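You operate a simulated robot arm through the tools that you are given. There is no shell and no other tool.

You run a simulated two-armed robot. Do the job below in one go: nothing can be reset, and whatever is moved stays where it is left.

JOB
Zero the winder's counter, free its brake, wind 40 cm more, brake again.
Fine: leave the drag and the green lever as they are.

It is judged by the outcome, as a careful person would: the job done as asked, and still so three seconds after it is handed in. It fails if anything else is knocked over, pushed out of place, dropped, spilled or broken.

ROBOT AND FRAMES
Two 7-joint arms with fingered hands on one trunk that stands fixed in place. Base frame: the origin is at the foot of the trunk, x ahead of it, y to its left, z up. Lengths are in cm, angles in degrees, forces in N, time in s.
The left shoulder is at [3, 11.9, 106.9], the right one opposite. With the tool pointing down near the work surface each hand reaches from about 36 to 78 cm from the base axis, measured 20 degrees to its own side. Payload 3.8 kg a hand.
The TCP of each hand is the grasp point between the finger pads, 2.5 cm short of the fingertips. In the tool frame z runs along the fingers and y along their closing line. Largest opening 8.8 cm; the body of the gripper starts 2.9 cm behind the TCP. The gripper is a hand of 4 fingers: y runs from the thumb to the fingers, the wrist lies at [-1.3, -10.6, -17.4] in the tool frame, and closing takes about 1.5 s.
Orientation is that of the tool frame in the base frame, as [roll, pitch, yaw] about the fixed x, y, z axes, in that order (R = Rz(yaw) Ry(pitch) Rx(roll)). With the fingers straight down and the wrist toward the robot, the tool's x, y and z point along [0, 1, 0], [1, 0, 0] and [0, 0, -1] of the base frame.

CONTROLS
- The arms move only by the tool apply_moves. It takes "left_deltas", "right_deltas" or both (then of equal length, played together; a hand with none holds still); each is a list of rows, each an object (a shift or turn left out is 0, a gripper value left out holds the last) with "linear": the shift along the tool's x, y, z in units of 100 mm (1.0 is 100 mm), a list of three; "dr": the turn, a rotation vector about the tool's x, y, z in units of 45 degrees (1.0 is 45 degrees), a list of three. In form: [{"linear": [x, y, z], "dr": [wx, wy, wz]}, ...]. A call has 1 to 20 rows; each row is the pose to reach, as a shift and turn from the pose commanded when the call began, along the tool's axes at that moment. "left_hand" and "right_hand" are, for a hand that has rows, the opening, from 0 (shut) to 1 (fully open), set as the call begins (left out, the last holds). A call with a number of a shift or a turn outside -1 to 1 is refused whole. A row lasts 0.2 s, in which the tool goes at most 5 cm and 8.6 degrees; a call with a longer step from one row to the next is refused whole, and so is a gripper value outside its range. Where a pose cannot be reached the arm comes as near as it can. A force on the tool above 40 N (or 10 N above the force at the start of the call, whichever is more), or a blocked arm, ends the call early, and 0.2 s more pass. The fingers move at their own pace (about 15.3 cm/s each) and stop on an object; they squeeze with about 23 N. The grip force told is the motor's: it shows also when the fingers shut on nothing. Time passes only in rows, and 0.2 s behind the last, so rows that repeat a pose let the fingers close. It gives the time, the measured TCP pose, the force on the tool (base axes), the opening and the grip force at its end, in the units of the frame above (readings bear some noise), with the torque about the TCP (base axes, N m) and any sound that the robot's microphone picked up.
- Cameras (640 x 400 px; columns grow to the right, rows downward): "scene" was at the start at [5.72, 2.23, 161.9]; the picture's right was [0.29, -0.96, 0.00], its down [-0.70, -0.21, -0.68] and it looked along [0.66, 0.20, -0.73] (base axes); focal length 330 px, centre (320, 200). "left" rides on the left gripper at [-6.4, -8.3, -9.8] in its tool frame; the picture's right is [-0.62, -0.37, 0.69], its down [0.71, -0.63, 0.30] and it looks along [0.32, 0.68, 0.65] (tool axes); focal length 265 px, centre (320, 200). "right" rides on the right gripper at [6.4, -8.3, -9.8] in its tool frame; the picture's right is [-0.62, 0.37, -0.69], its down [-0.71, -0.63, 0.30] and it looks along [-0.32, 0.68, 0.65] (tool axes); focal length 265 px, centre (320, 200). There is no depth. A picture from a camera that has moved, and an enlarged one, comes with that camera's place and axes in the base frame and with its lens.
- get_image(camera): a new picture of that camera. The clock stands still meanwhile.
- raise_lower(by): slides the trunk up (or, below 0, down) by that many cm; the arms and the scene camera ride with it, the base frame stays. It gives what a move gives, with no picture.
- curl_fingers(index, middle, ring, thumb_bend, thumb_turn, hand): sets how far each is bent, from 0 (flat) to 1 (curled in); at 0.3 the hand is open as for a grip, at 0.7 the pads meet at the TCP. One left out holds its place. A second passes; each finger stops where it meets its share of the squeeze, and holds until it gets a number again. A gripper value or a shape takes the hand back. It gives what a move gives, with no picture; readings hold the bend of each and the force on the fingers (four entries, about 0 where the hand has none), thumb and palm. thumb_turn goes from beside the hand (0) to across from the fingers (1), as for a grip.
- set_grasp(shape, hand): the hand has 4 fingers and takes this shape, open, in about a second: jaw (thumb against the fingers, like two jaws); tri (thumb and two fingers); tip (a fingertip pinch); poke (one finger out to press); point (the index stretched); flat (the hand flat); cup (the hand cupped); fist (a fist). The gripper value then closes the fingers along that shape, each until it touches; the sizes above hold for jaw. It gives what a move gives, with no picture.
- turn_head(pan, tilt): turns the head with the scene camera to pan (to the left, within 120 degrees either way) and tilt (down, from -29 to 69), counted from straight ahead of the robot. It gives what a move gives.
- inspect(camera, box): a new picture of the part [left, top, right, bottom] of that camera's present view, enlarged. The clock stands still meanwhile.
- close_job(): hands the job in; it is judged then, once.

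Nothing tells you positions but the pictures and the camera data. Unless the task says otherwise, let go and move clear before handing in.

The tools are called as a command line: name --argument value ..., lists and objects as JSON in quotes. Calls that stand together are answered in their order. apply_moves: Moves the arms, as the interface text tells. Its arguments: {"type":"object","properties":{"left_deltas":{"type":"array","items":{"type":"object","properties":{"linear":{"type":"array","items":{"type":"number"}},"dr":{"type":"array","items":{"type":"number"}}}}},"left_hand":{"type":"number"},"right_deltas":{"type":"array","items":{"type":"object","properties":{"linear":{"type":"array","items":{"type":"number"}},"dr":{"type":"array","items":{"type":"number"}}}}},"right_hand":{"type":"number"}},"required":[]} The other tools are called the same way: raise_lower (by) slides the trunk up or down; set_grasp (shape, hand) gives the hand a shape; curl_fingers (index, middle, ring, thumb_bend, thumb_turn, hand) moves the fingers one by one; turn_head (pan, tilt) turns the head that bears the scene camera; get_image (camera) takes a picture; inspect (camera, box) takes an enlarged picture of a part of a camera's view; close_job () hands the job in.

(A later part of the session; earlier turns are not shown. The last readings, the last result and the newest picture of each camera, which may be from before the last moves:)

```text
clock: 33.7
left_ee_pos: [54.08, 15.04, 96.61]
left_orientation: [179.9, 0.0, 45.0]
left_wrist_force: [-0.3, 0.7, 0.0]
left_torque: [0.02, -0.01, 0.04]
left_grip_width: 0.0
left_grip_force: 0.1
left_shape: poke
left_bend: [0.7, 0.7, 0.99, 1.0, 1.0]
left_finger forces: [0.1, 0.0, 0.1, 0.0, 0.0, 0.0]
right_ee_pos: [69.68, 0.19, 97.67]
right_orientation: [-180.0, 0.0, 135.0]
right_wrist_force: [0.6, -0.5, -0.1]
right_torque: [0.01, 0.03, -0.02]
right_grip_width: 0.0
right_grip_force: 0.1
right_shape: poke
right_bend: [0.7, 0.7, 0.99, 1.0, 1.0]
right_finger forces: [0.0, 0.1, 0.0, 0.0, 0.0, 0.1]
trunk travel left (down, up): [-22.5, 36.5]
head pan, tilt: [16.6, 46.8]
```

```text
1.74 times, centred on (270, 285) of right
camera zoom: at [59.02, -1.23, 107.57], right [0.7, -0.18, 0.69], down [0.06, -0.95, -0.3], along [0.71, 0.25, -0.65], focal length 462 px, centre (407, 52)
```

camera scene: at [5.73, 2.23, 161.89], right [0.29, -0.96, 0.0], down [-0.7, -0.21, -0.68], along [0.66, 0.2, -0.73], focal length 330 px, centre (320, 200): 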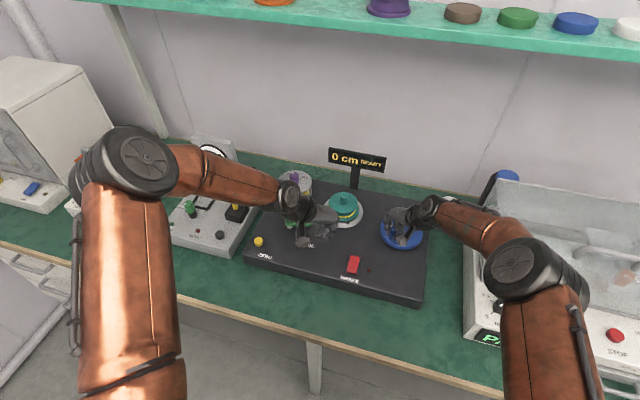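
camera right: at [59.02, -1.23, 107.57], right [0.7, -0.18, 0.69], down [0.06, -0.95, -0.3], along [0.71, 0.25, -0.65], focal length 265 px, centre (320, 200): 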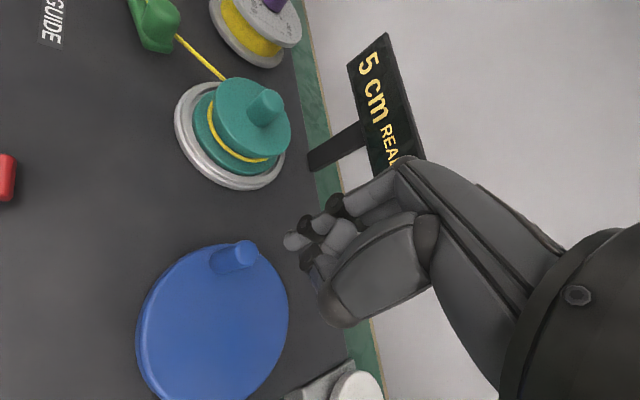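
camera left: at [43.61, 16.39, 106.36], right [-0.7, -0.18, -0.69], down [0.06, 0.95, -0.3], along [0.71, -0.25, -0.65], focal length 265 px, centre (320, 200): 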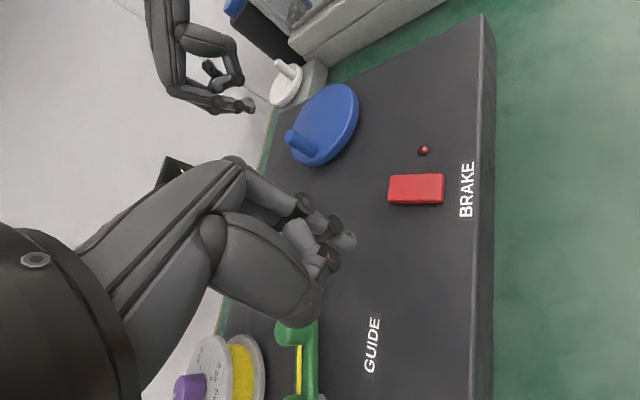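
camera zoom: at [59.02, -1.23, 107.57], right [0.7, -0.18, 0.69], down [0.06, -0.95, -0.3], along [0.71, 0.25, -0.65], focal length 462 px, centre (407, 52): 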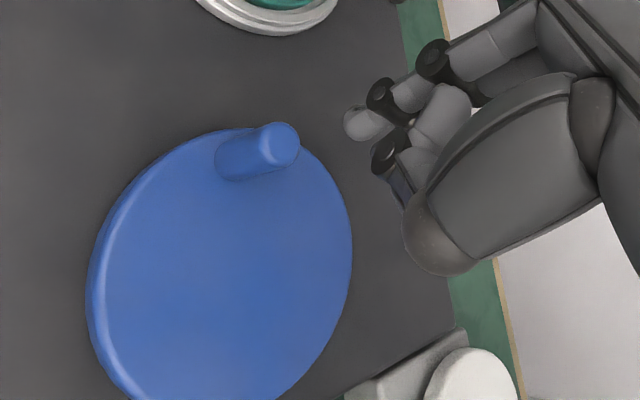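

In poke shape two fingers hang down as a narrow pusher, with the rest of the hand above peg height. I'll place it behind the peg (robot side of it on the disc), clear of touching, with its tip about 1.5 cm above the disc face.

apply_moves --right_deltas '[{"linear": [0.09, -0.12, 0]}, {"linear": [0.191, -0.255, 0.05]}, {"linear": [0.191, -0.255, 0.25]}, {"linear": [0.191, -0.255, 0.45]}, {"linear": [0.191, -0.255, 0.65]}, {"linear": [0.191, -0.255, 0.8]}, {"linear": [0.191, -0.255, 0.8]}]'

get_image --camera "right"

inspect --camera "left" --box '[240, 30, 400, 180]'

inspect --camera "scene" --box '[320, 140, 440, 250]'

```text
clock: 35.3
left_ee_pos: [54.09, 14.96, 96.58]
left_orientation: [-179.9, -0.1, 45.0]
left_wrist_force: [0.9, -0.5, -0.3]
left_torque: [-0.01, 0.02, 0.01]
left_grip_width: 0.0
left_grip_force: 0.1
left_shape: poke
left_bend: [0.7, 0.7, 0.99, 1.0, 1.0]
left_finger forces: [0.0, 0.0, 0.0, 0.1, 0.1, 0.1]
right_ee_pos: [66.5, -0.07, 89.59]
right_orientation: [180.0, 0.0, 135.0]
right_wrist_force: [0.1, 0.2, -0.1]
right_torque: [0.01, -0.02, 0.01]
right_grip_width: 0.0
right_grip_force: 0.1
right_shape: poke
right_bend: [0.7, 0.7, 0.99, 1.0, 1.0]
right_finger forces: [0.0, 0.1, 0.0, 0.0, 0.1, 0.0]
trunk travel left (down, up): [-22.5, 36.5]
head pan, tilt: [16.6, 46.8]
```

```text
taken
camera right: at [55.91, -1.57, 99.46], right [0.7, -0.18, 0.69], down [0.06, -0.95, -0.3], along [0.71, 0.25, -0.65], focal length 265 px, centre (320, 200)
```

right: 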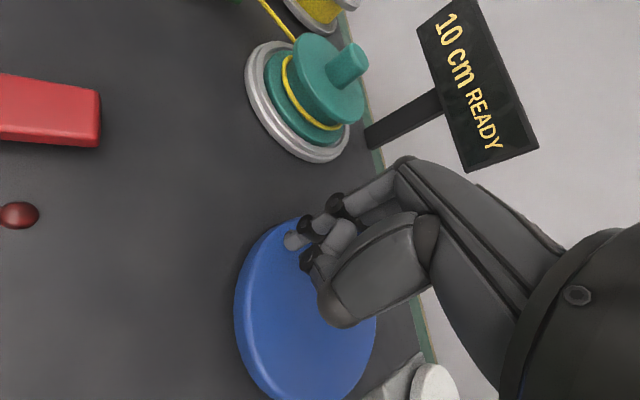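

```text
2.67 times, centred on (320, 105) of left
camera zoom: at [43.6, 16.38, 106.37], right [-0.7, -0.18, -0.69], down [0.06, 0.95, -0.3], along [0.71, -0.25, -0.65], focal length 708 px, centre (320, 453)
```

zoom: 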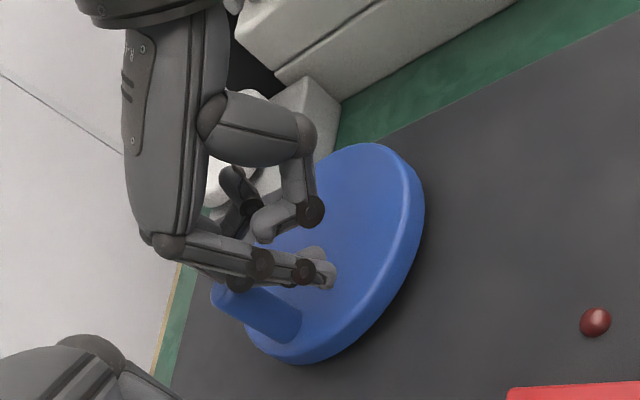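

```text
3.64 times, centred on (380, 195) of scene
camera zoom: at [5.73, 2.22, 161.9], right [0.29, -0.96, 0.0], down [-0.7, -0.21, -0.68], along [0.66, 0.2, -0.73], focal length 1201 px, centre (102, 218)
```

zoom: 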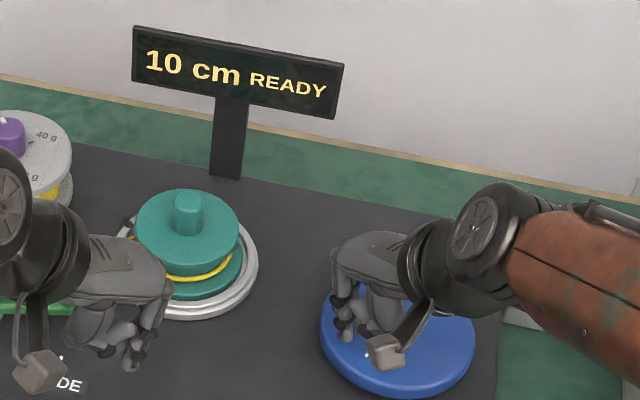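

The counter now shows 10 cm: as I lowered, the finger's knuckle nudged the peg on clockwise (it's now at about 71° on the disc). That is winding, so fine. I'll raise the pusher a little so only the fingertips overlap the peg, then follow the circle slowly up behind it.

apply_moves --right_deltas '[{"linear": [0, 0, -0.04]}, {"linear": [0, 0, -0.08]}, {"linear": [-0.03, 0.053, -0.08]}, {"linear": [-0.04, 0.09, -0.08]}, {"linear": [-0.05, 0.122, -0.08]}, {"linear": [-0.065, 0.155, -0.08]}, {"linear": [-0.08, 0.187, -0.08]}, {"linear": [-0.08, 0.187, -0.08]}]'

get_image --camera "right"

inspect --camera "left" --box '[240, 30, 400, 180]'

inspect --camera "scene" --box '[320, 140, 440, 250]'

```text
clock: 37.1
left_ee_pos: [54.03, 15.04, 96.58]
left_orientation: [-180.0, 0.0, 45.0]
left_wrist_force: [0.1, 0.3, -0.1]
left_torque: [-0.01, 0.06, 0.0]
left_grip_width: 0.0
left_grip_force: 0.0
left_shape: poke
left_bend: [0.7, 0.7, 0.99, 1.0, 1.0]
left_finger forces: [0.0, 0.1, 0.0, 0.0, 0.0, 0.0]
right_ee_pos: [68.24, 0.64, 90.45]
right_orientation: [179.9, 0.0, 135.0]
right_wrist_force: [0.1, -0.1, 0.4]
right_torque: [0.04, -0.02, 0.03]
right_grip_width: 0.0
right_grip_force: 0.0
right_shape: poke
right_bend: [0.7, 0.7, 0.99, 1.0, 1.0]
right_finger forces: [0.0, 0.2, 0.1, 0.1, 0.0, 0.0]
trunk travel left (down, up): [-22.5, 36.5]
head pan, tilt: [16.6, 46.8]
```

```text
taken
camera right: at [57.66, -0.9, 100.27], right [0.7, -0.18, 0.69], down [0.06, -0.95, -0.3], along [0.71, 0.25, -0.65], focal length 265 px, centre (320, 200)
```

right: 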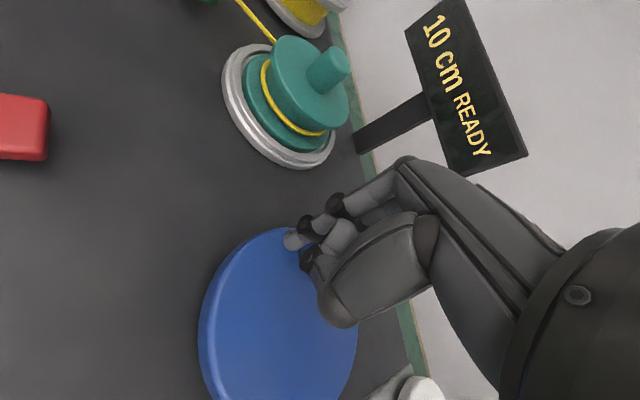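

```text
2.67 times, centred on (320, 105) of left
camera zoom: at [43.61, 16.38, 106.37], right [-0.7, -0.18, -0.69], down [0.06, 0.95, -0.3], along [0.71, -0.25, -0.65], focal length 708 px, centre (320, 453)
```

zoom: 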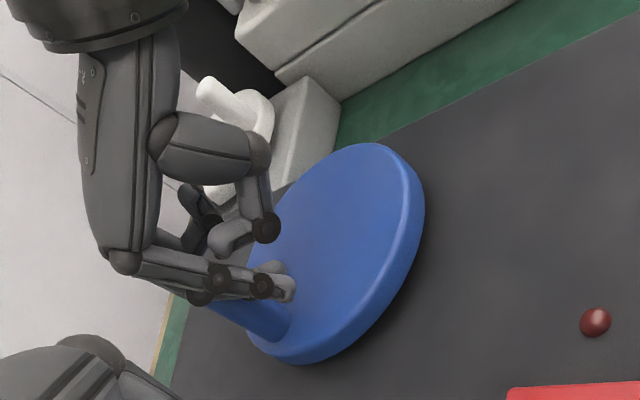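

```text
3.64 times, centred on (380, 195) of scene
camera zoom: at [5.73, 2.22, 161.9], right [0.29, -0.96, 0.0], down [-0.7, -0.21, -0.68], along [0.66, 0.2, -0.73], focal length 1201 px, centre (102, 218)
```

zoom: 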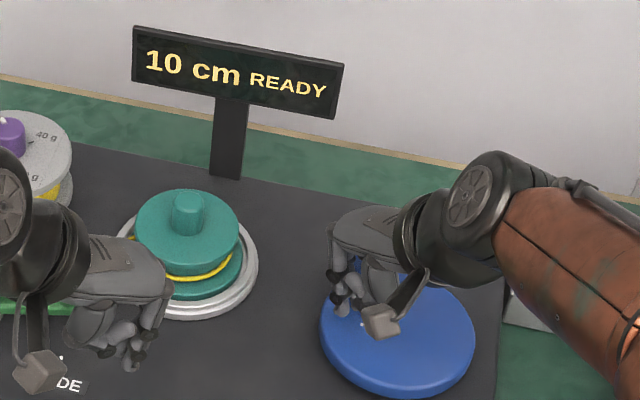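

apply_moves --right_deltas '[{"linear": [-0.0192, 0.0302, 0]}, {"linear": [-0.041, 0.0585, 0]}, {"linear": [-0.0652, 0.0849, 0]}, {"linear": [-0.0916, 0.1091, 0]}, {"linear": [-0.1199, 0.1309, 0]}, {"linear": [-0.1501, 0.1501, 0]}, {"linear": [-0.1501, 0.1501, 0]}]'

get_image --camera "right"

inspect --camera "left" --box '[240, 30, 400, 180]'

inspect --camera "scene" --box '[320, 140, 440, 250]'

```text
clock: 38.7
left_ee_pos: [54.07, 15.22, 96.51]
left_orientation: [180.0, 0.0, 45.0]
left_wrist_force: [0.1, -0.4, 0.1]
left_torque: [0.07, 0.01, 0.0]
left_grip_width: 0.0
left_grip_force: 0.1
left_shape: poke
left_bend: [0.7, 0.7, 0.99, 1.0, 1.0]
left_finger forces: [0.0, 0.0, 0.1, 0.0, 0.1, 0.0]
right_ee_pos: [69.76, 0.55, 90.39]
right_orientation: [-180.0, -0.1, 135.0]
right_wrist_force: [-0.8, 0.3, 0.6]
right_torque: [-0.02, 0.01, -0.01]
right_grip_width: 0.01
right_grip_force: 0.1
right_shape: poke
right_bend: [0.7, 0.7, 0.99, 1.0, 1.0]
right_finger forces: [0.1, 0.4, 0.0, 0.1, 0.0, 0.0]
right hand out of reach, approached as far as the arm can: row 5, 6, 7
trunk travel left (down, up): [-22.5, 36.5]
head pan, tilt: [16.6, 46.8]
```

```text
taken
camera right: at [59.13, -0.95, 100.41], right [0.7, -0.18, 0.69], down [0.06, -0.95, -0.3], along [0.71, 0.25, -0.65], focal length 265 px, centre (320, 200)
```

right: 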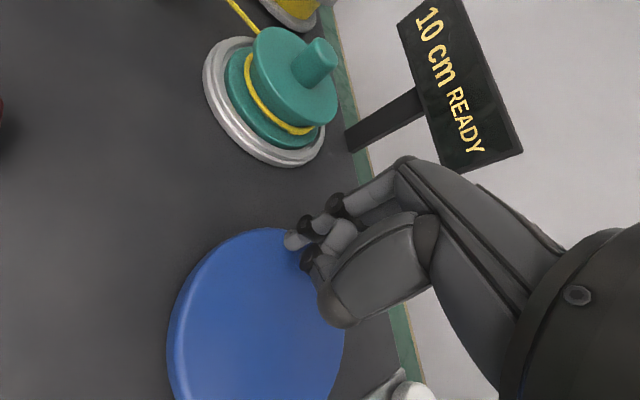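

```text
2.67 times, centred on (320, 105) of left
camera zoom: at [43.61, 16.39, 106.36], right [-0.7, -0.18, -0.69], down [0.06, 0.95, -0.3], along [0.71, -0.25, -0.65], focal length 708 px, centre (320, 453)
```

zoom: 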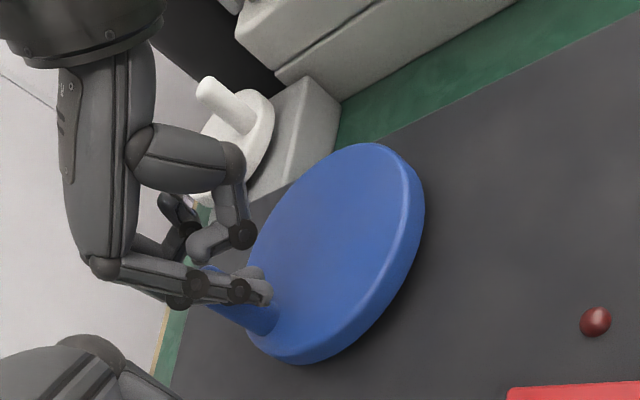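

```text
3.64 times, centred on (380, 195) of scene
camera zoom: at [5.73, 2.23, 161.9], right [0.29, -0.96, 0.0], down [-0.7, -0.21, -0.68], along [0.66, 0.2, -0.73], focal length 1201 px, centre (102, 218)
```

zoom: 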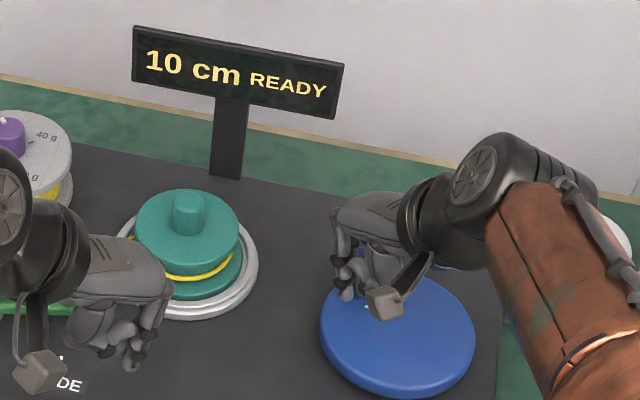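

The straight-down hand runs out of reach toward the far side of the disc. I'll back off and rise, then turn the hand to yaw ≈105 and tilt the fingers about 25° forward so the whole circle is within reach.

apply_moves --right_deltas '[{"linear": [0.1, -0.12, -0.05]}, {"linear": [0.19, -0.228, -0.2]}, {"linear": [0.19, -0.228, -0.4]}, {"linear": [0.19, -0.228, -0.6], "dr": [0, 0, 0.15]}, {"linear": [0.19, -0.228, -0.6], "dr": [0, 0, 0.32]}, {"linear": [0.19, -0.228, -0.6], "dr": [0, 0, 0.5]}, {"linear": [0.19, -0.228, -0.6], "dr": [0, 0, 0.667]}, {"linear": [0.19, -0.228, -0.6], "dr": [0, 0, 0.667]}]'

get_image --camera "right"

inspect --camera "left" --box '[240, 30, 400, 180]'

inspect --camera "scene" --box '[320, 140, 440, 250]'

```text
clock: 40.5
left_ee_pos: [54.05, 14.99, 96.57]
left_orientation: [-179.9, 0.0, 44.9]
left_wrist_force: [-0.9, 0.2, -0.8]
left_torque: [-0.01, 0.02, 0.0]
left_grip_width: 0.01
left_grip_force: 0.0
left_shape: poke
left_bend: [0.7, 0.7, 0.99, 1.0, 1.0]
left_finger forces: [0.0, 0.0, 0.1, 0.0, 0.0, 0.0]
right_ee_pos: [66.91, 0.36, 96.53]
right_orientation: [-180.0, 0.0, 104.9]
right_wrist_force: [0.1, -0.2, -1.0]
right_torque: [0.0, -0.01, 0.0]
right_grip_width: 0.0
right_grip_force: 0.0
right_shape: poke
right_bend: [0.7, 0.7, 0.99, 1.0, 1.0]
right_finger forces: [0.0, 0.1, 0.0, 0.0, 0.0, 0.0]
trunk travel left (down, up): [-22.5, 36.5]
head pan, tilt: [16.6, 46.8]
```

```text
taken
camera right: at [57.02, 4.29, 106.56], right [0.52, -0.51, 0.69], down [-0.43, -0.85, -0.3], along [0.74, -0.14, -0.65], focal length 265 px, centre (320, 200)
```

right: 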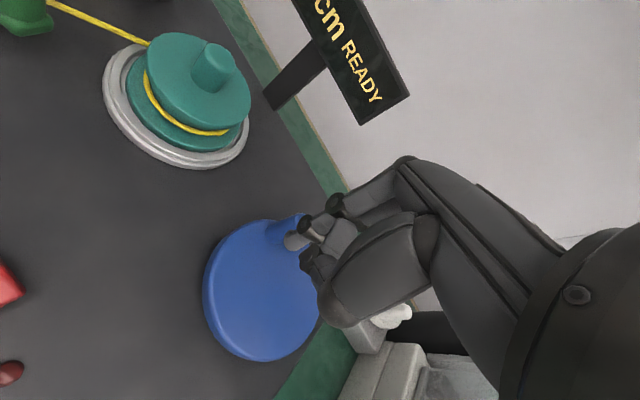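

```text
2.67 times, centred on (320, 105) of left
camera zoom: at [43.62, 16.34, 106.37], right [-0.7, -0.18, -0.69], down [0.06, 0.95, -0.3], along [0.71, -0.25, -0.65], focal length 708 px, centre (320, 453)
```

zoom: 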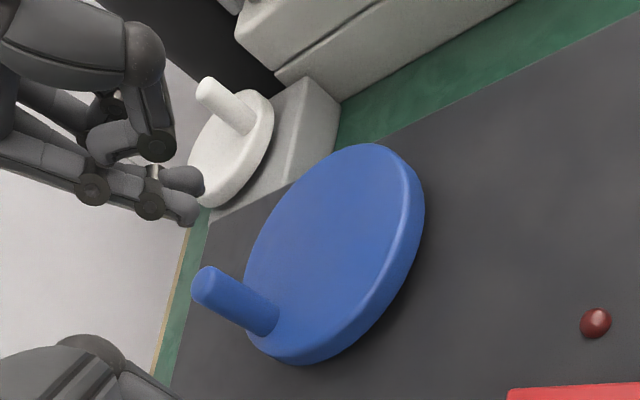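

```text
3.64 times, centred on (380, 195) of scene
camera zoom: at [5.75, 2.17, 161.9], right [0.29, -0.96, 0.0], down [-0.7, -0.21, -0.68], along [0.66, 0.2, -0.73], focal length 1201 px, centre (102, 218)
```

zoom: 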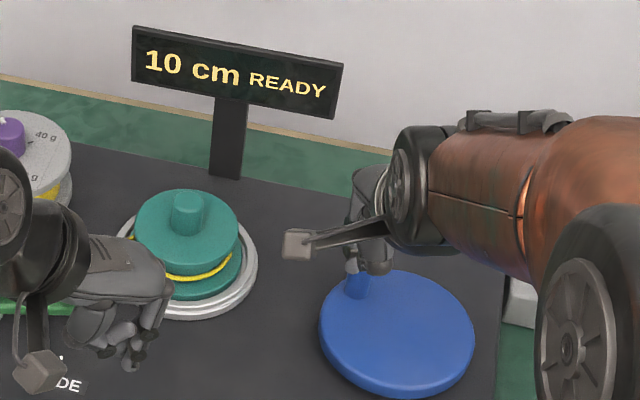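

Peg is now clearly seen at about 50° on the disc, counter 10 cm. Now I tilt the right hand's fingers forward.

apply_moves --right_deltas '[{"dr": [-0.14, 0, 0]}, {"dr": [-0.28, 0, 0]}, {"dr": [-0.42, 0, 0]}, {"dr": [-0.556, 0, 0]}, {"dr": [-0.556, 0, 0]}]'

get_image --camera "right"

get_image --camera "left"

inspect --camera "scene" --box '[320, 140, 440, 250]'

```text
clock: 41.7
left_ee_pos: [54.05, 15.1, 96.65]
left_orientation: [180.0, 0.0, 45.1]
left_wrist_force: [0.5, -0.3, 0.3]
left_torque: [0.01, -0.05, 0.0]
left_grip_width: 0.01
left_grip_force: 0.0
left_shape: poke
left_bend: [0.7, 0.7, 0.99, 1.0, 1.0]
left_finger forces: [0.1, 0.0, 0.1, 0.0, 0.0, 0.0]
right_ee_pos: [66.91, 0.34, 96.61]
right_orientation: [154.9, 0.1, 104.9]
right_wrist_force: [-0.2, 0.0, -0.4]
right_torque: [0.04, -0.01, -0.01]
right_grip_width: 0.0
right_grip_force: 0.1
right_shape: poke
right_bend: [0.7, 0.7, 0.99, 1.0, 1.0]
right_finger forces: [0.0, 0.0, 0.0, 0.0, 0.1, 0.0]
trunk travel left (down, up): [-22.5, 36.5]
head pan, tilt: [16.6, 46.8]
```

```text
taken
camera right: at [53.77, 3.4, 102.09], right [0.2, -0.59, 0.78], down [-0.24, -0.8, -0.54], along [0.95, -0.08, -0.3], focal length 265 px, centre (320, 200)
```

right: 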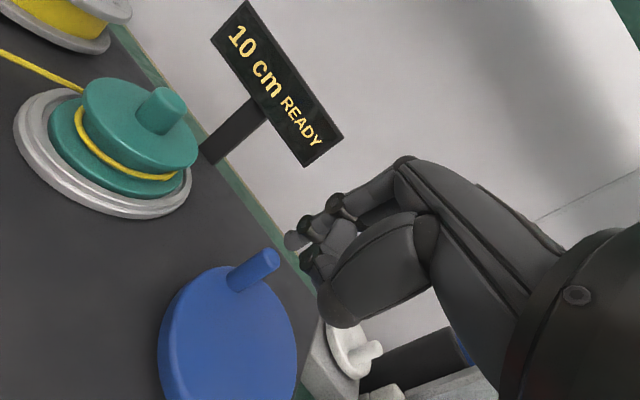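

```text
taken
camera left: at [43.6, 16.4, 106.36], right [-0.7, -0.18, -0.69], down [0.06, 0.95, -0.3], along [0.71, -0.25, -0.65], focal length 265 px, centre (320, 200)
```

left: 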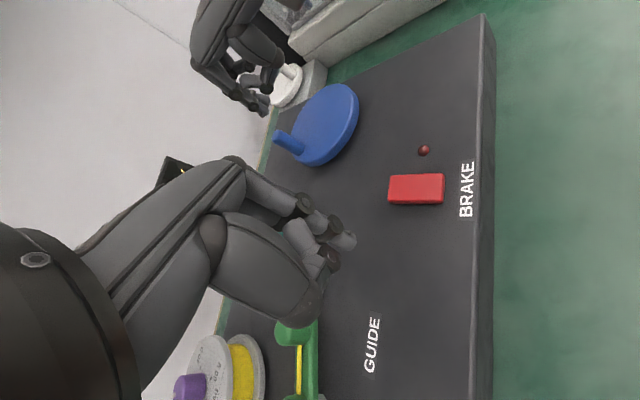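

```text
3.64 times, centred on (380, 195) of scene
camera zoom: at [5.73, 2.24, 161.9], right [0.29, -0.96, 0.0], down [-0.7, -0.21, -0.68], along [0.66, 0.2, -0.73], focal length 1201 px, centre (102, 218)
```

zoom: 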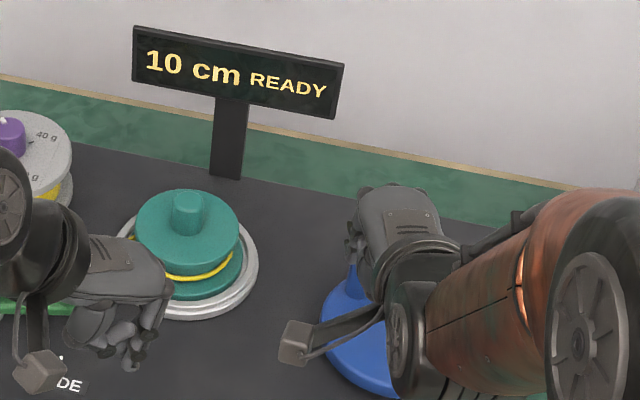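

Both hand cameras now agree: peg at [71.95, 0.45], disc centre [69.6, -3.2], peg radius ≈4.3. I'll lower the tilted pusher behind the peg (near [68.3, 0.8]), leaving about 1 cm gap.

apply_moves --right_deltas '[{"linear": [0.007, -0.06, 0.15]}, {"linear": [0.014, -0.12, 0.3]}, {"linear": [0.014, -0.19, 0.45]}, {"linear": [0.014, -0.24, 0.57]}, {"linear": [0.014, -0.282, 0.663]}, {"linear": [0.014, -0.282, 0.663]}]'

get_image --camera "right"

inspect --camera "left" --box '[240, 30, 400, 180]'

inspect --camera "scene" --box '[320, 140, 440, 250]'

```text
clock: 43.1
left_ee_pos: [53.97, 15.08, 96.47]
left_orientation: [-180.0, 0.0, 44.9]
left_wrist_force: [-0.9, 0.1, 0.0]
left_torque: [-0.03, -0.02, -0.03]
left_grip_width: 0.0
left_grip_force: 0.1
left_shape: poke
left_bend: [0.7, 0.7, 0.99, 1.0, 1.0]
left_finger forces: [0.1, 0.0, 0.1, 0.0, 0.0, 0.0]
right_ee_pos: [67.12, 0.47, 89.68]
right_orientation: [155.0, -0.1, 105.0]
right_wrist_force: [0.0, -0.4, 0.1]
right_torque: [0.01, 0.01, 0.01]
right_grip_width: 0.02
right_grip_force: 0.1
right_shape: poke
right_bend: [0.7, 0.7, 0.99, 1.0, 1.0]
right_finger forces: [0.1, 0.1, 0.0, 0.1, 0.0, 0.0]
trunk travel left (down, up): [-22.5, 36.5]
head pan, tilt: [16.6, 46.8]
```

```text
taken
camera right: at [53.93, 3.54, 95.11], right [0.2, -0.59, 0.78], down [-0.24, -0.8, -0.54], along [0.95, -0.08, -0.3], focal length 265 px, centre (320, 200)
```

right: 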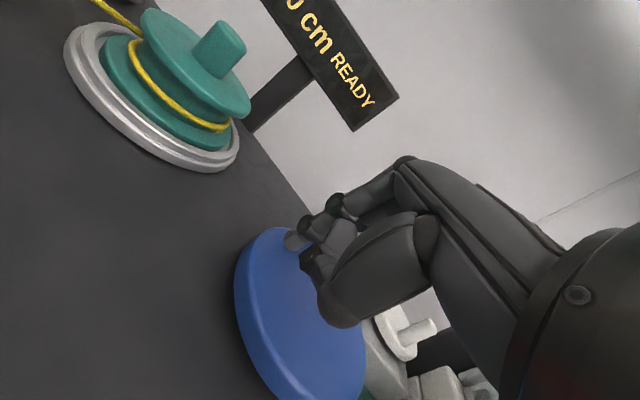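

```text
2.67 times, centred on (320, 105) of left
camera zoom: at [43.6, 16.39, 106.37], right [-0.7, -0.18, -0.69], down [0.06, 0.95, -0.3], along [0.71, -0.25, -0.65], focal length 708 px, centre (320, 453)
```

zoom: 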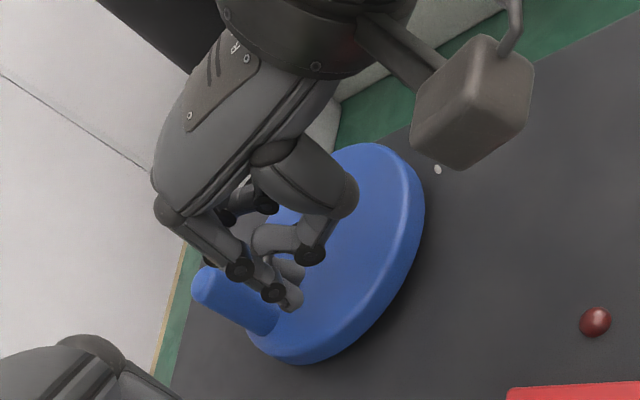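

```text
3.64 times, centred on (380, 195) of scene
camera zoom: at [5.72, 2.23, 161.9], right [0.29, -0.96, 0.0], down [-0.7, -0.21, -0.68], along [0.66, 0.2, -0.73], focal length 1201 px, centre (102, 218)
```

zoom: 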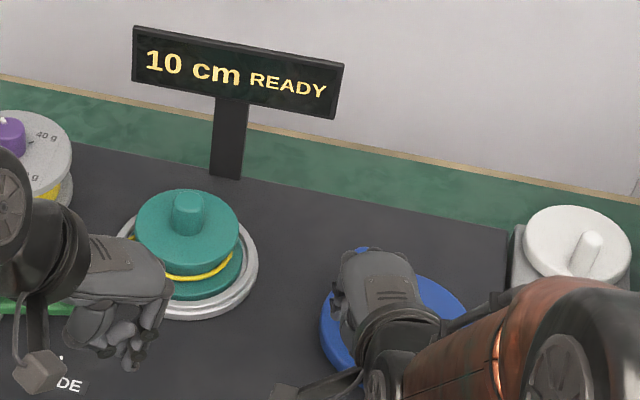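

The pusher is in behind the peg without touching it. I'll advance along the circle in 5° steps and watch the counter.

apply_moves --right_deltas '[{"linear": [0.0068, 0.0348, 0.0162]}, {"linear": [0.0019, 0.0685, 0.0319]}, {"linear": [-0.0063, 0.1017, 0.0474]}, {"linear": [-0.0175, 0.1341, 0.0625]}, {"linear": [-0.0319, 0.1656, 0.0772]}, {"linear": [-0.0493, 0.1956, 0.0912]}, {"linear": [-0.0693, 0.2244, 0.1046]}, {"linear": [-0.0693, 0.2244, 0.1046]}]'

get_image --camera "right"

inspect --camera "left" --box '[240, 30, 400, 180]'

inspect --camera "scene" --box '[320, 140, 440, 250]'

```text
clock: 44.9
left_ee_pos: [54.06, 15.08, 96.65]
left_orientation: [180.0, 0.0, 45.0]
left_wrist_force: [-0.2, 0.1, -0.8]
left_torque: [0.01, 0.0, -0.02]
left_grip_width: 0.0
left_grip_force: 0.0
left_shape: poke
left_bend: [0.7, 0.7, 0.99, 1.0, 1.0]
left_finger forces: [0.1, 0.1, 0.1, 0.0, 0.0, 0.1]
right_ee_pos: [69.69, 0.48, 89.48]
right_orientation: [155.0, 0.0, 105.0]
right_wrist_force: [-0.7, 0.1, -1.1]
right_torque: [-0.01, 0.01, -0.01]
right_grip_width: 0.0
right_grip_force: 0.0
right_shape: poke
right_bend: [0.7, 0.7, 0.99, 1.0, 1.0]
right_finger forces: [0.1, 0.0, 0.0, 0.0, 0.0, 0.1]
trunk travel left (down, up): [-22.5, 36.5]
head pan, tilt: [16.6, 46.8]
```

```text
taken
camera right: at [56.57, 3.61, 95.0], right [0.2, -0.59, 0.78], down [-0.24, -0.8, -0.54], along [0.95, -0.08, -0.3], focal length 265 px, centre (320, 200)
```

right: 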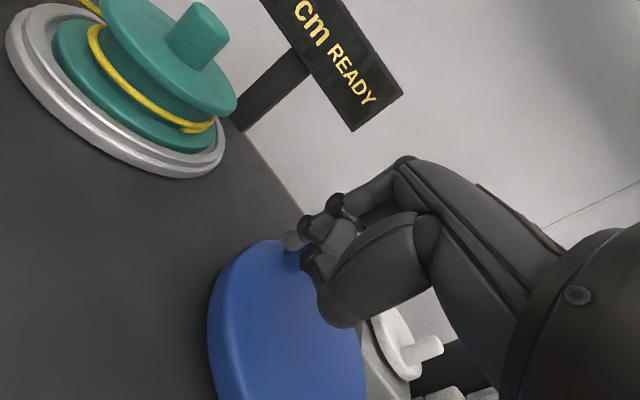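

```text
2.67 times, centred on (320, 105) of left
camera zoom: at [43.6, 16.39, 106.37], right [-0.7, -0.18, -0.69], down [0.06, 0.95, -0.3], along [0.71, -0.25, -0.65], focal length 708 px, centre (320, 453)
```

zoom: 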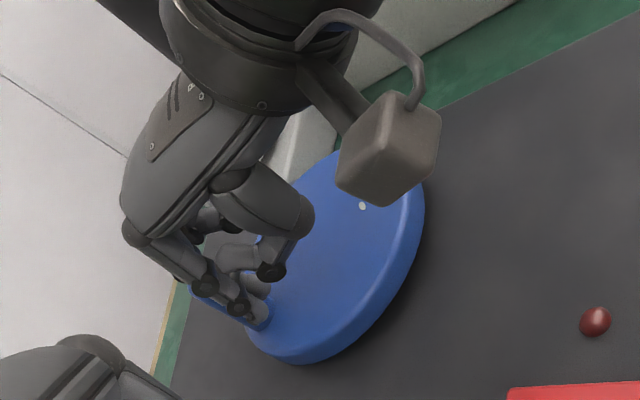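

```text
3.64 times, centred on (380, 195) of scene
camera zoom: at [5.73, 2.24, 161.9], right [0.29, -0.96, 0.0], down [-0.7, -0.21, -0.68], along [0.66, 0.2, -0.73], focal length 1201 px, centre (102, 218)
```

zoom: 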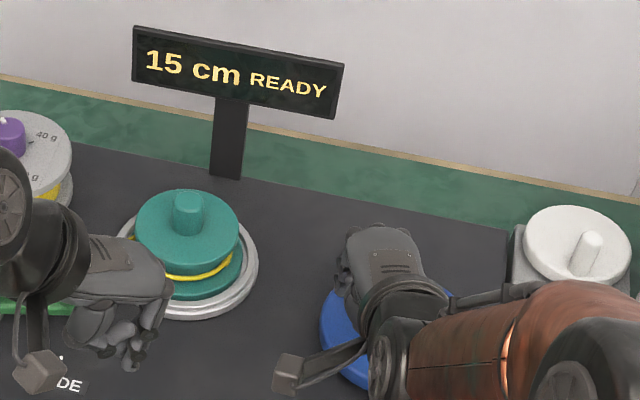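

15 cm now, forces near zero and within reach. Continuing around the far-left side.

apply_moves --right_deltas '[{"linear": [-0.0229, 0.0269, 0.0125]}, {"linear": [-0.0482, 0.052, 0.0242]}, {"linear": [-0.0759, 0.0749, 0.0349]}, {"linear": [-0.1056, 0.0957, 0.0446]}, {"linear": [-0.1372, 0.1139, 0.0532]}, {"linear": [-0.1372, 0.1139, 0.0532]}]'

inspect --camera "scene" --box '[320, 140, 440, 250]'

inspect --camera "left" --box '[240, 30, 400, 180]'

get_image --camera "right"

```text
clock: 46.3
left_ee_pos: [54.01, 15.11, 96.42]
left_orientation: [-179.9, 0.0, 45.0]
left_wrist_force: [1.8, -0.2, 0.3]
left_torque: [-0.02, -0.02, -0.02]
left_grip_width: 0.0
left_grip_force: 0.0
left_shape: poke
left_bend: [0.7, 0.7, 0.99, 1.0, 1.0]
left_finger forces: [0.0, 0.0, 0.0, 0.0, 0.0, 0.0]
right_ee_pos: [71.18, -0.56, 89.42]
right_orientation: [155.0, -0.1, 105.1]
right_wrist_force: [-1.0, 0.0, -0.3]
right_torque: [0.01, -0.01, 0.02]
right_grip_width: 0.0
right_grip_force: 0.2
right_shape: poke
right_bend: [0.7, 0.7, 0.99, 1.0, 1.0]
right_finger forces: [0.0, 0.0, 0.0, 0.1, 0.0, 0.0]
trunk travel left (down, up): [-22.5, 36.5]
head pan, tilt: [16.6, 46.8]
```

```text
3.64 times, centred on (380, 195) of scene
camera zoom: at [5.73, 2.24, 161.9], right [0.29, -0.96, 0.0], down [-0.7, -0.21, -0.68], along [0.66, 0.2, -0.73], focal length 1201 px, centre (102, 218)
```

zoom: 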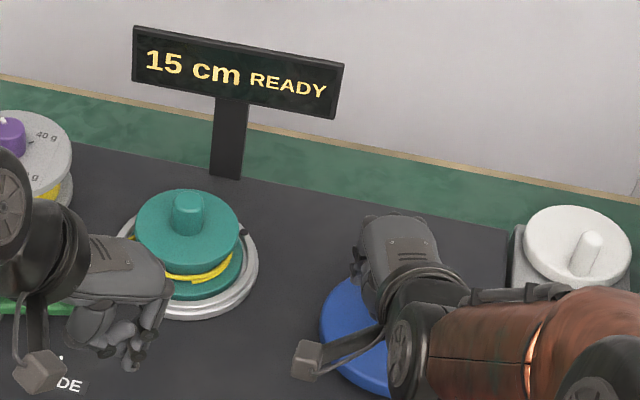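

```text
2.67 times, centred on (320, 105) of left
camera zoom: at [43.6, 16.4, 106.36], right [-0.7, -0.18, -0.69], down [0.06, 0.95, -0.3], along [0.71, -0.25, -0.65], focal length 708 px, centre (320, 453)
```

zoom: 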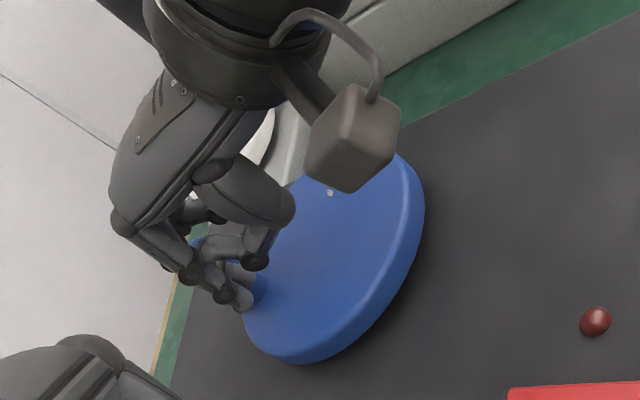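

```text
taken
camera right: at [58.12, 2.58, 94.98], right [0.2, -0.59, 0.78], down [-0.24, -0.8, -0.54], along [0.95, -0.08, -0.3], focal length 265 px, centre (320, 200)
```

right: 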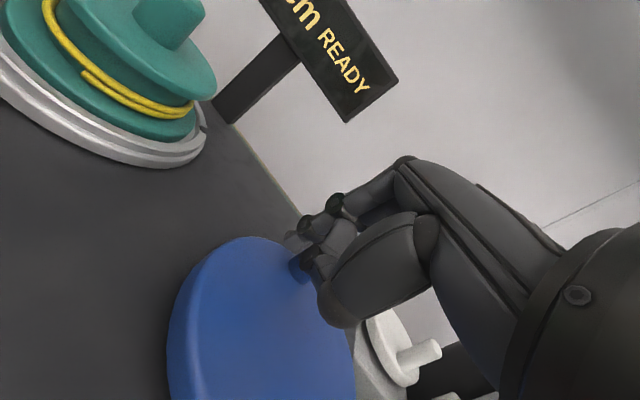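

apply_moves --right_deltas '[{"linear": [-0.0333, 0.0157, 0.0073]}, {"linear": [-0.068, 0.0286, 0.0133]}, {"linear": [-0.1037, 0.0389, 0.0181]}, {"linear": [-0.1404, 0.0462, 0.0215]}, {"linear": [-0.1775, 0.0507, 0.0236]}, {"linear": [-0.1775, 0.0507, 0.0236]}]'

inspect --camera "scene" --box '[320, 140, 440, 250]'

inspect --camera "left" --box '[240, 30, 400, 180]'

get_image --camera "right"

```text
clock: 47.7
left_ee_pos: [54.14, 15.01, 96.64]
left_orientation: [179.9, 0.1, 45.0]
left_wrist_force: [0.5, -0.3, -0.2]
left_torque: [0.02, -0.06, 0.0]
left_grip_width: 0.01
left_grip_force: 0.1
left_shape: poke
left_bend: [0.7, 0.7, 0.99, 1.0, 1.0]
left_finger forces: [0.0, 0.0, 0.1, 0.0, 0.0, 0.0]
right_ee_pos: [72.3, -2.18, 89.67]
right_orientation: [154.9, 0.0, 104.9]
right_wrist_force: [-0.4, 0.9, -0.1]
right_torque: [0.02, 0.01, 0.03]
right_grip_width: 0.02
right_grip_force: 0.1
right_shape: poke
right_bend: [0.7, 0.7, 0.99, 1.0, 1.0]
right_finger forces: [0.1, 0.0, 0.1, 0.0, 0.0, 0.1]
trunk travel left (down, up): [-22.5, 36.5]
head pan, tilt: [16.6, 46.8]
```

```text
3.64 times, centred on (380, 195) of scene
camera zoom: at [5.74, 2.23, 161.9], right [0.29, -0.96, 0.0], down [-0.7, -0.21, -0.68], along [0.66, 0.2, -0.73], focal length 1201 px, centre (102, 218)
```

zoom: 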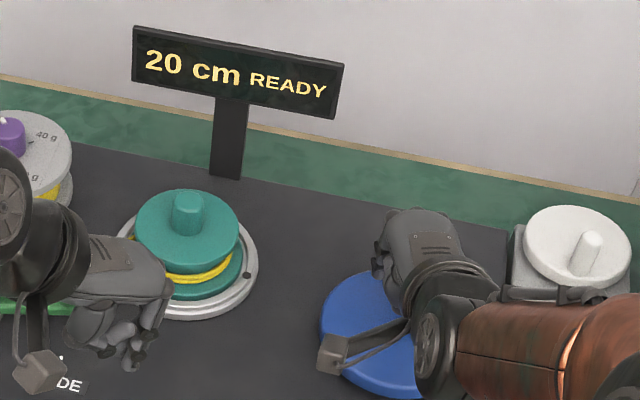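

```text
2.67 times, centred on (320, 105) of left
camera zoom: at [43.61, 16.39, 106.36], right [-0.7, -0.18, -0.69], down [0.06, 0.95, -0.3], along [0.71, -0.25, -0.65], focal length 708 px, centre (320, 453)
```

zoom: 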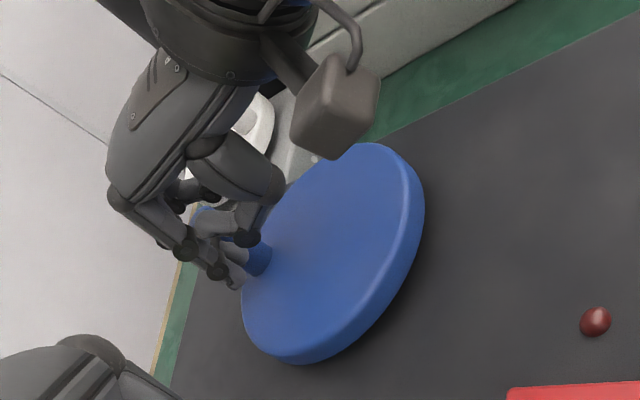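

```text
taken
camera right: at [59.14, 1.01, 95.03], right [0.2, -0.59, 0.78], down [-0.24, -0.8, -0.54], along [0.95, -0.08, -0.3], focal length 265 px, centre (320, 200)
```

right: 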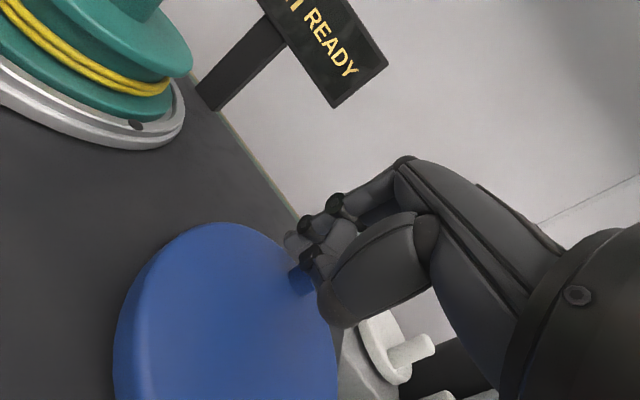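

20 cm, still pushing lightly. I'll continue in smaller arcs to learn how far the crank turns per 5 cm.

apply_moves --right_deltas '[{"linear": [-0.0375, 0.0014, 0.0007]}, {"linear": [-0.075, 0, 0]}, {"linear": [-0.1122, -0.0044, -0.0021]}, {"linear": [-0.1488, -0.0118, -0.0055]}, {"linear": [-0.1488, -0.0118, -0.0055]}]'

inspect --camera "scene" --box '[320, 140, 440, 250]'

inspect --camera "left" --box '[240, 30, 400, 180]'

```text
clock: 48.9
left_ee_pos: [54.08, 15.08, 96.72]
left_orientation: [179.9, 0.1, 45.0]
left_wrist_force: [0.9, 0.5, 0.7]
left_torque: [-0.02, 0.02, 0.02]
left_grip_width: 0.01
left_grip_force: 0.0
left_shape: poke
left_bend: [0.7, 0.7, 0.99, 1.0, 1.0]
left_finger forces: [0.0, 0.0, 0.0, 0.0, 0.0, 0.0]
right_ee_pos: [72.51, -3.56, 89.42]
right_orientation: [155.0, 0.0, 105.1]
right_wrist_force: [0.1, 0.3, 0.0]
right_torque: [-0.02, 0.0, -0.01]
right_grip_width: 0.0
right_grip_force: 0.0
right_shape: poke
right_bend: [0.7, 0.7, 0.99, 1.0, 1.0]
right_finger forces: [0.1, 0.1, 0.0, 0.0, 0.0, 0.1]
trunk travel left (down, up): [-22.5, 36.5]
head pan, tilt: [16.6, 46.8]
```

```text
3.64 times, centred on (380, 195) of scene
camera zoom: at [5.74, 2.24, 161.9], right [0.29, -0.96, 0.0], down [-0.7, -0.21, -0.68], along [0.66, 0.2, -0.73], focal length 1201 px, centre (102, 218)
```

zoom: 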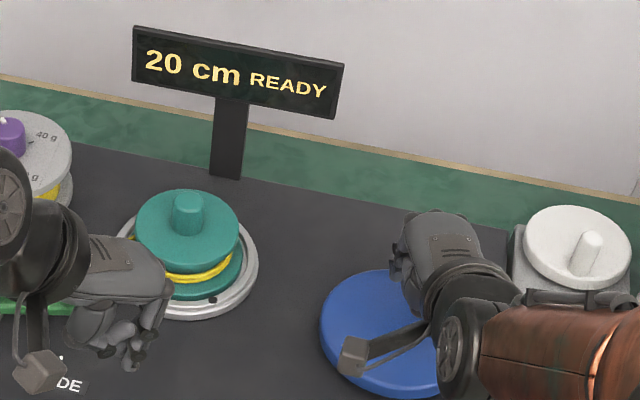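

```text
2.67 times, centred on (320, 105) of left
camera zoom: at [43.61, 16.39, 106.36], right [-0.7, -0.18, -0.69], down [0.06, 0.95, -0.3], along [0.71, -0.25, -0.65], focal length 708 px, centre (320, 453)
```

zoom: 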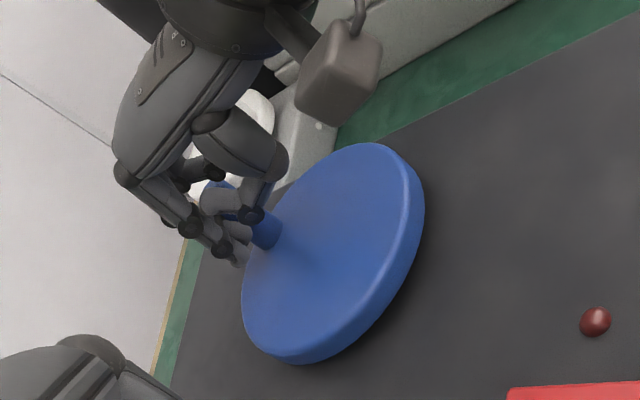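

apply_moves --right_deltas '[{"linear": [-0.0358, -0.0102, -0.0048]}, {"linear": [-0.0705, -0.0232, -0.0108]}, {"linear": [-0.1037, -0.039, -0.0182]}, {"linear": [-0.1037, -0.039, -0.0182]}]'

inspect --camera "scene" --box '[320, 140, 440, 250]'

inspect --camera "left" --box '[240, 30, 400, 180]'

```text
clock: 49.9
left_ee_pos: [54.08, 15.12, 96.52]
left_orientation: [179.9, -0.1, 45.0]
left_wrist_force: [0.4, -0.2, 0.2]
left_torque: [0.0, 0.03, -0.01]
left_grip_width: 0.0
left_grip_force: 0.0
left_shape: poke
left_bend: [0.7, 0.7, 0.99, 1.0, 1.0]
left_finger forces: [0.1, 0.0, 0.0, 0.0, 0.0, 0.1]
right_ee_pos: [72.46, -4.64, 89.63]
right_orientation: [155.0, 0.1, 105.0]
right_wrist_force: [0.2, 0.9, 0.7]
right_torque: [0.0, 0.04, 0.0]
right_grip_width: 0.02
right_grip_force: 0.0
right_shape: poke
right_bend: [0.7, 0.7, 0.99, 1.0, 1.0]
right_finger forces: [0.0, 0.2, 0.0, 0.0, 0.0, 0.0]
trunk travel left (down, up): [-22.5, 36.5]
head pan, tilt: [16.6, 46.8]
```

```text
3.64 times, centred on (380, 195) of scene
camera zoom: at [5.74, 2.23, 161.9], right [0.29, -0.96, 0.0], down [-0.7, -0.21, -0.68], along [0.66, 0.2, -0.73], focal length 1201 px, centre (102, 218)
```

zoom: 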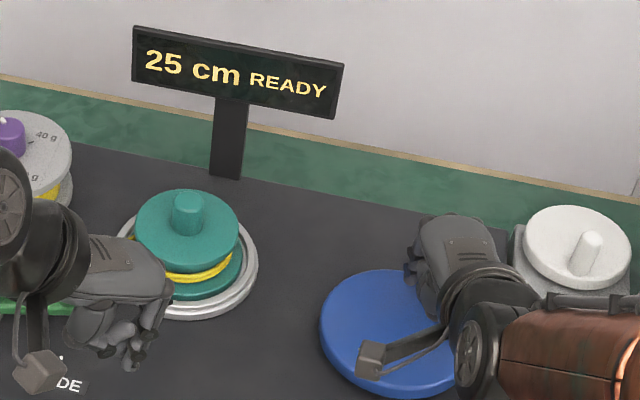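

```text
2.67 times, centred on (320, 105) of left
camera zoom: at [43.61, 16.38, 106.36], right [-0.7, -0.18, -0.69], down [0.06, 0.95, -0.3], along [0.71, -0.25, -0.65], focal length 708 px, centre (320, 453)
```

zoom: 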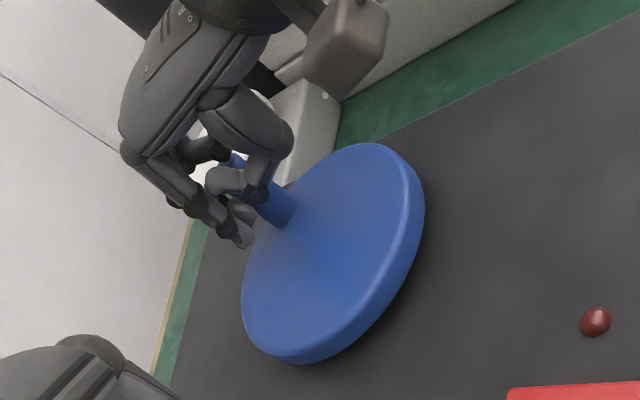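

25 cm. The spool's index hole gives a good measure of how much is wound; the left hand hides part of the spool, so I'll draw it back a little toward the robot for a clear view.

apply_moves --left_deltas '[{"linear": [-0.1, -0.1, -0.05]}, {"linear": [-0.25, -0.25, -0.1]}, {"linear": [-0.4, -0.4, -0.1]}, {"linear": [-0.55, -0.55, -0.1]}, {"linear": [-0.6, -0.6, -0.1]}, {"linear": [-0.6, -0.6, -0.1]}]'

inspect --camera "scene" --box '[310, 185, 380, 235]'

get_image --camera "left"

get_image --camera "scene"

```text
clock: 51.3
left_ee_pos: [45.64, 15.14, 97.46]
left_orientation: [180.0, 0.0, 45.0]
left_wrist_force: [-0.2, 0.5, 0.1]
left_torque: [-0.03, 0.03, -0.01]
left_grip_width: 0.0
left_grip_force: 0.1
left_shape: poke
left_bend: [0.7, 0.7, 0.99, 1.0, 1.0]
left_finger forces: [0.0, 0.0, 0.0, 0.0, 0.0, 0.0]
right_ee_pos: [72.46, -4.74, 89.54]
right_orientation: [155.0, 0.0, 105.0]
right_wrist_force: [-0.1, -0.1, -0.2]
right_torque: [-0.02, 0.0, -0.05]
right_grip_width: 0.0
right_grip_force: 0.1
right_shape: poke
right_bend: [0.7, 0.7, 0.99, 1.0, 1.0]
right_finger forces: [0.0, 0.0, 0.1, 0.1, 0.0, 0.0]
trunk travel left (down, up): [-22.5, 36.5]
head pan, tilt: [16.6, 46.8]
```

```text
8.00 times, centred on (345, 210) of scene
camera zoom: at [5.73, 2.23, 161.9], right [0.29, -0.96, 0.0], down [-0.7, -0.21, -0.68], along [0.66, 0.2, -0.73], focal length 2641 px, centre (120, 120)
```

zoom: 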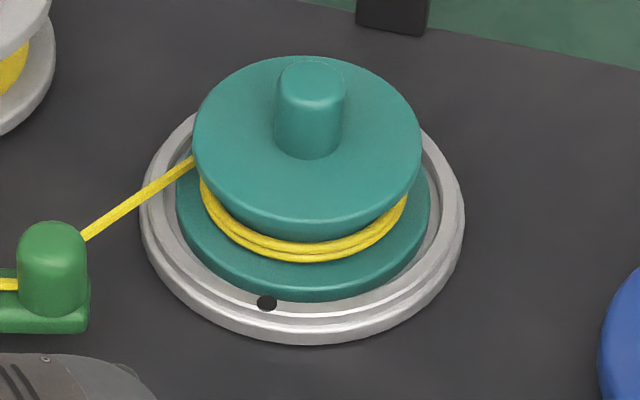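

```text
taken
camera left: at [35.17, 16.47, 107.32], right [-0.7, -0.18, -0.69], down [0.06, 0.95, -0.3], along [0.71, -0.25, -0.65], focal length 265 px, centre (320, 200)
```

left: 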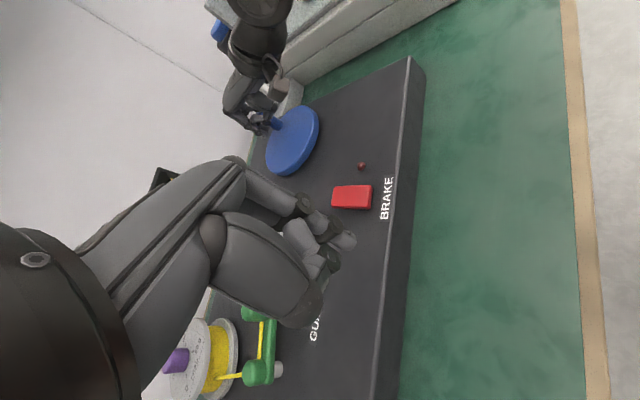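

```text
taken
camera scene: at [5.73, 2.23, 161.9], right [0.29, -0.96, 0.0], down [-0.7, -0.21, -0.68], along [0.66, 0.2, -0.73], focal length 330 px, centre (320, 200)
```

scene: 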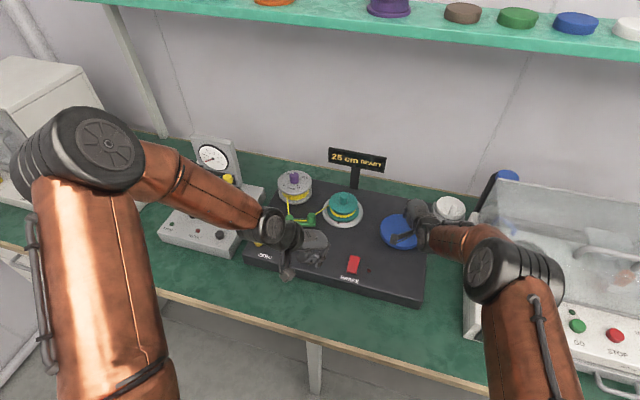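

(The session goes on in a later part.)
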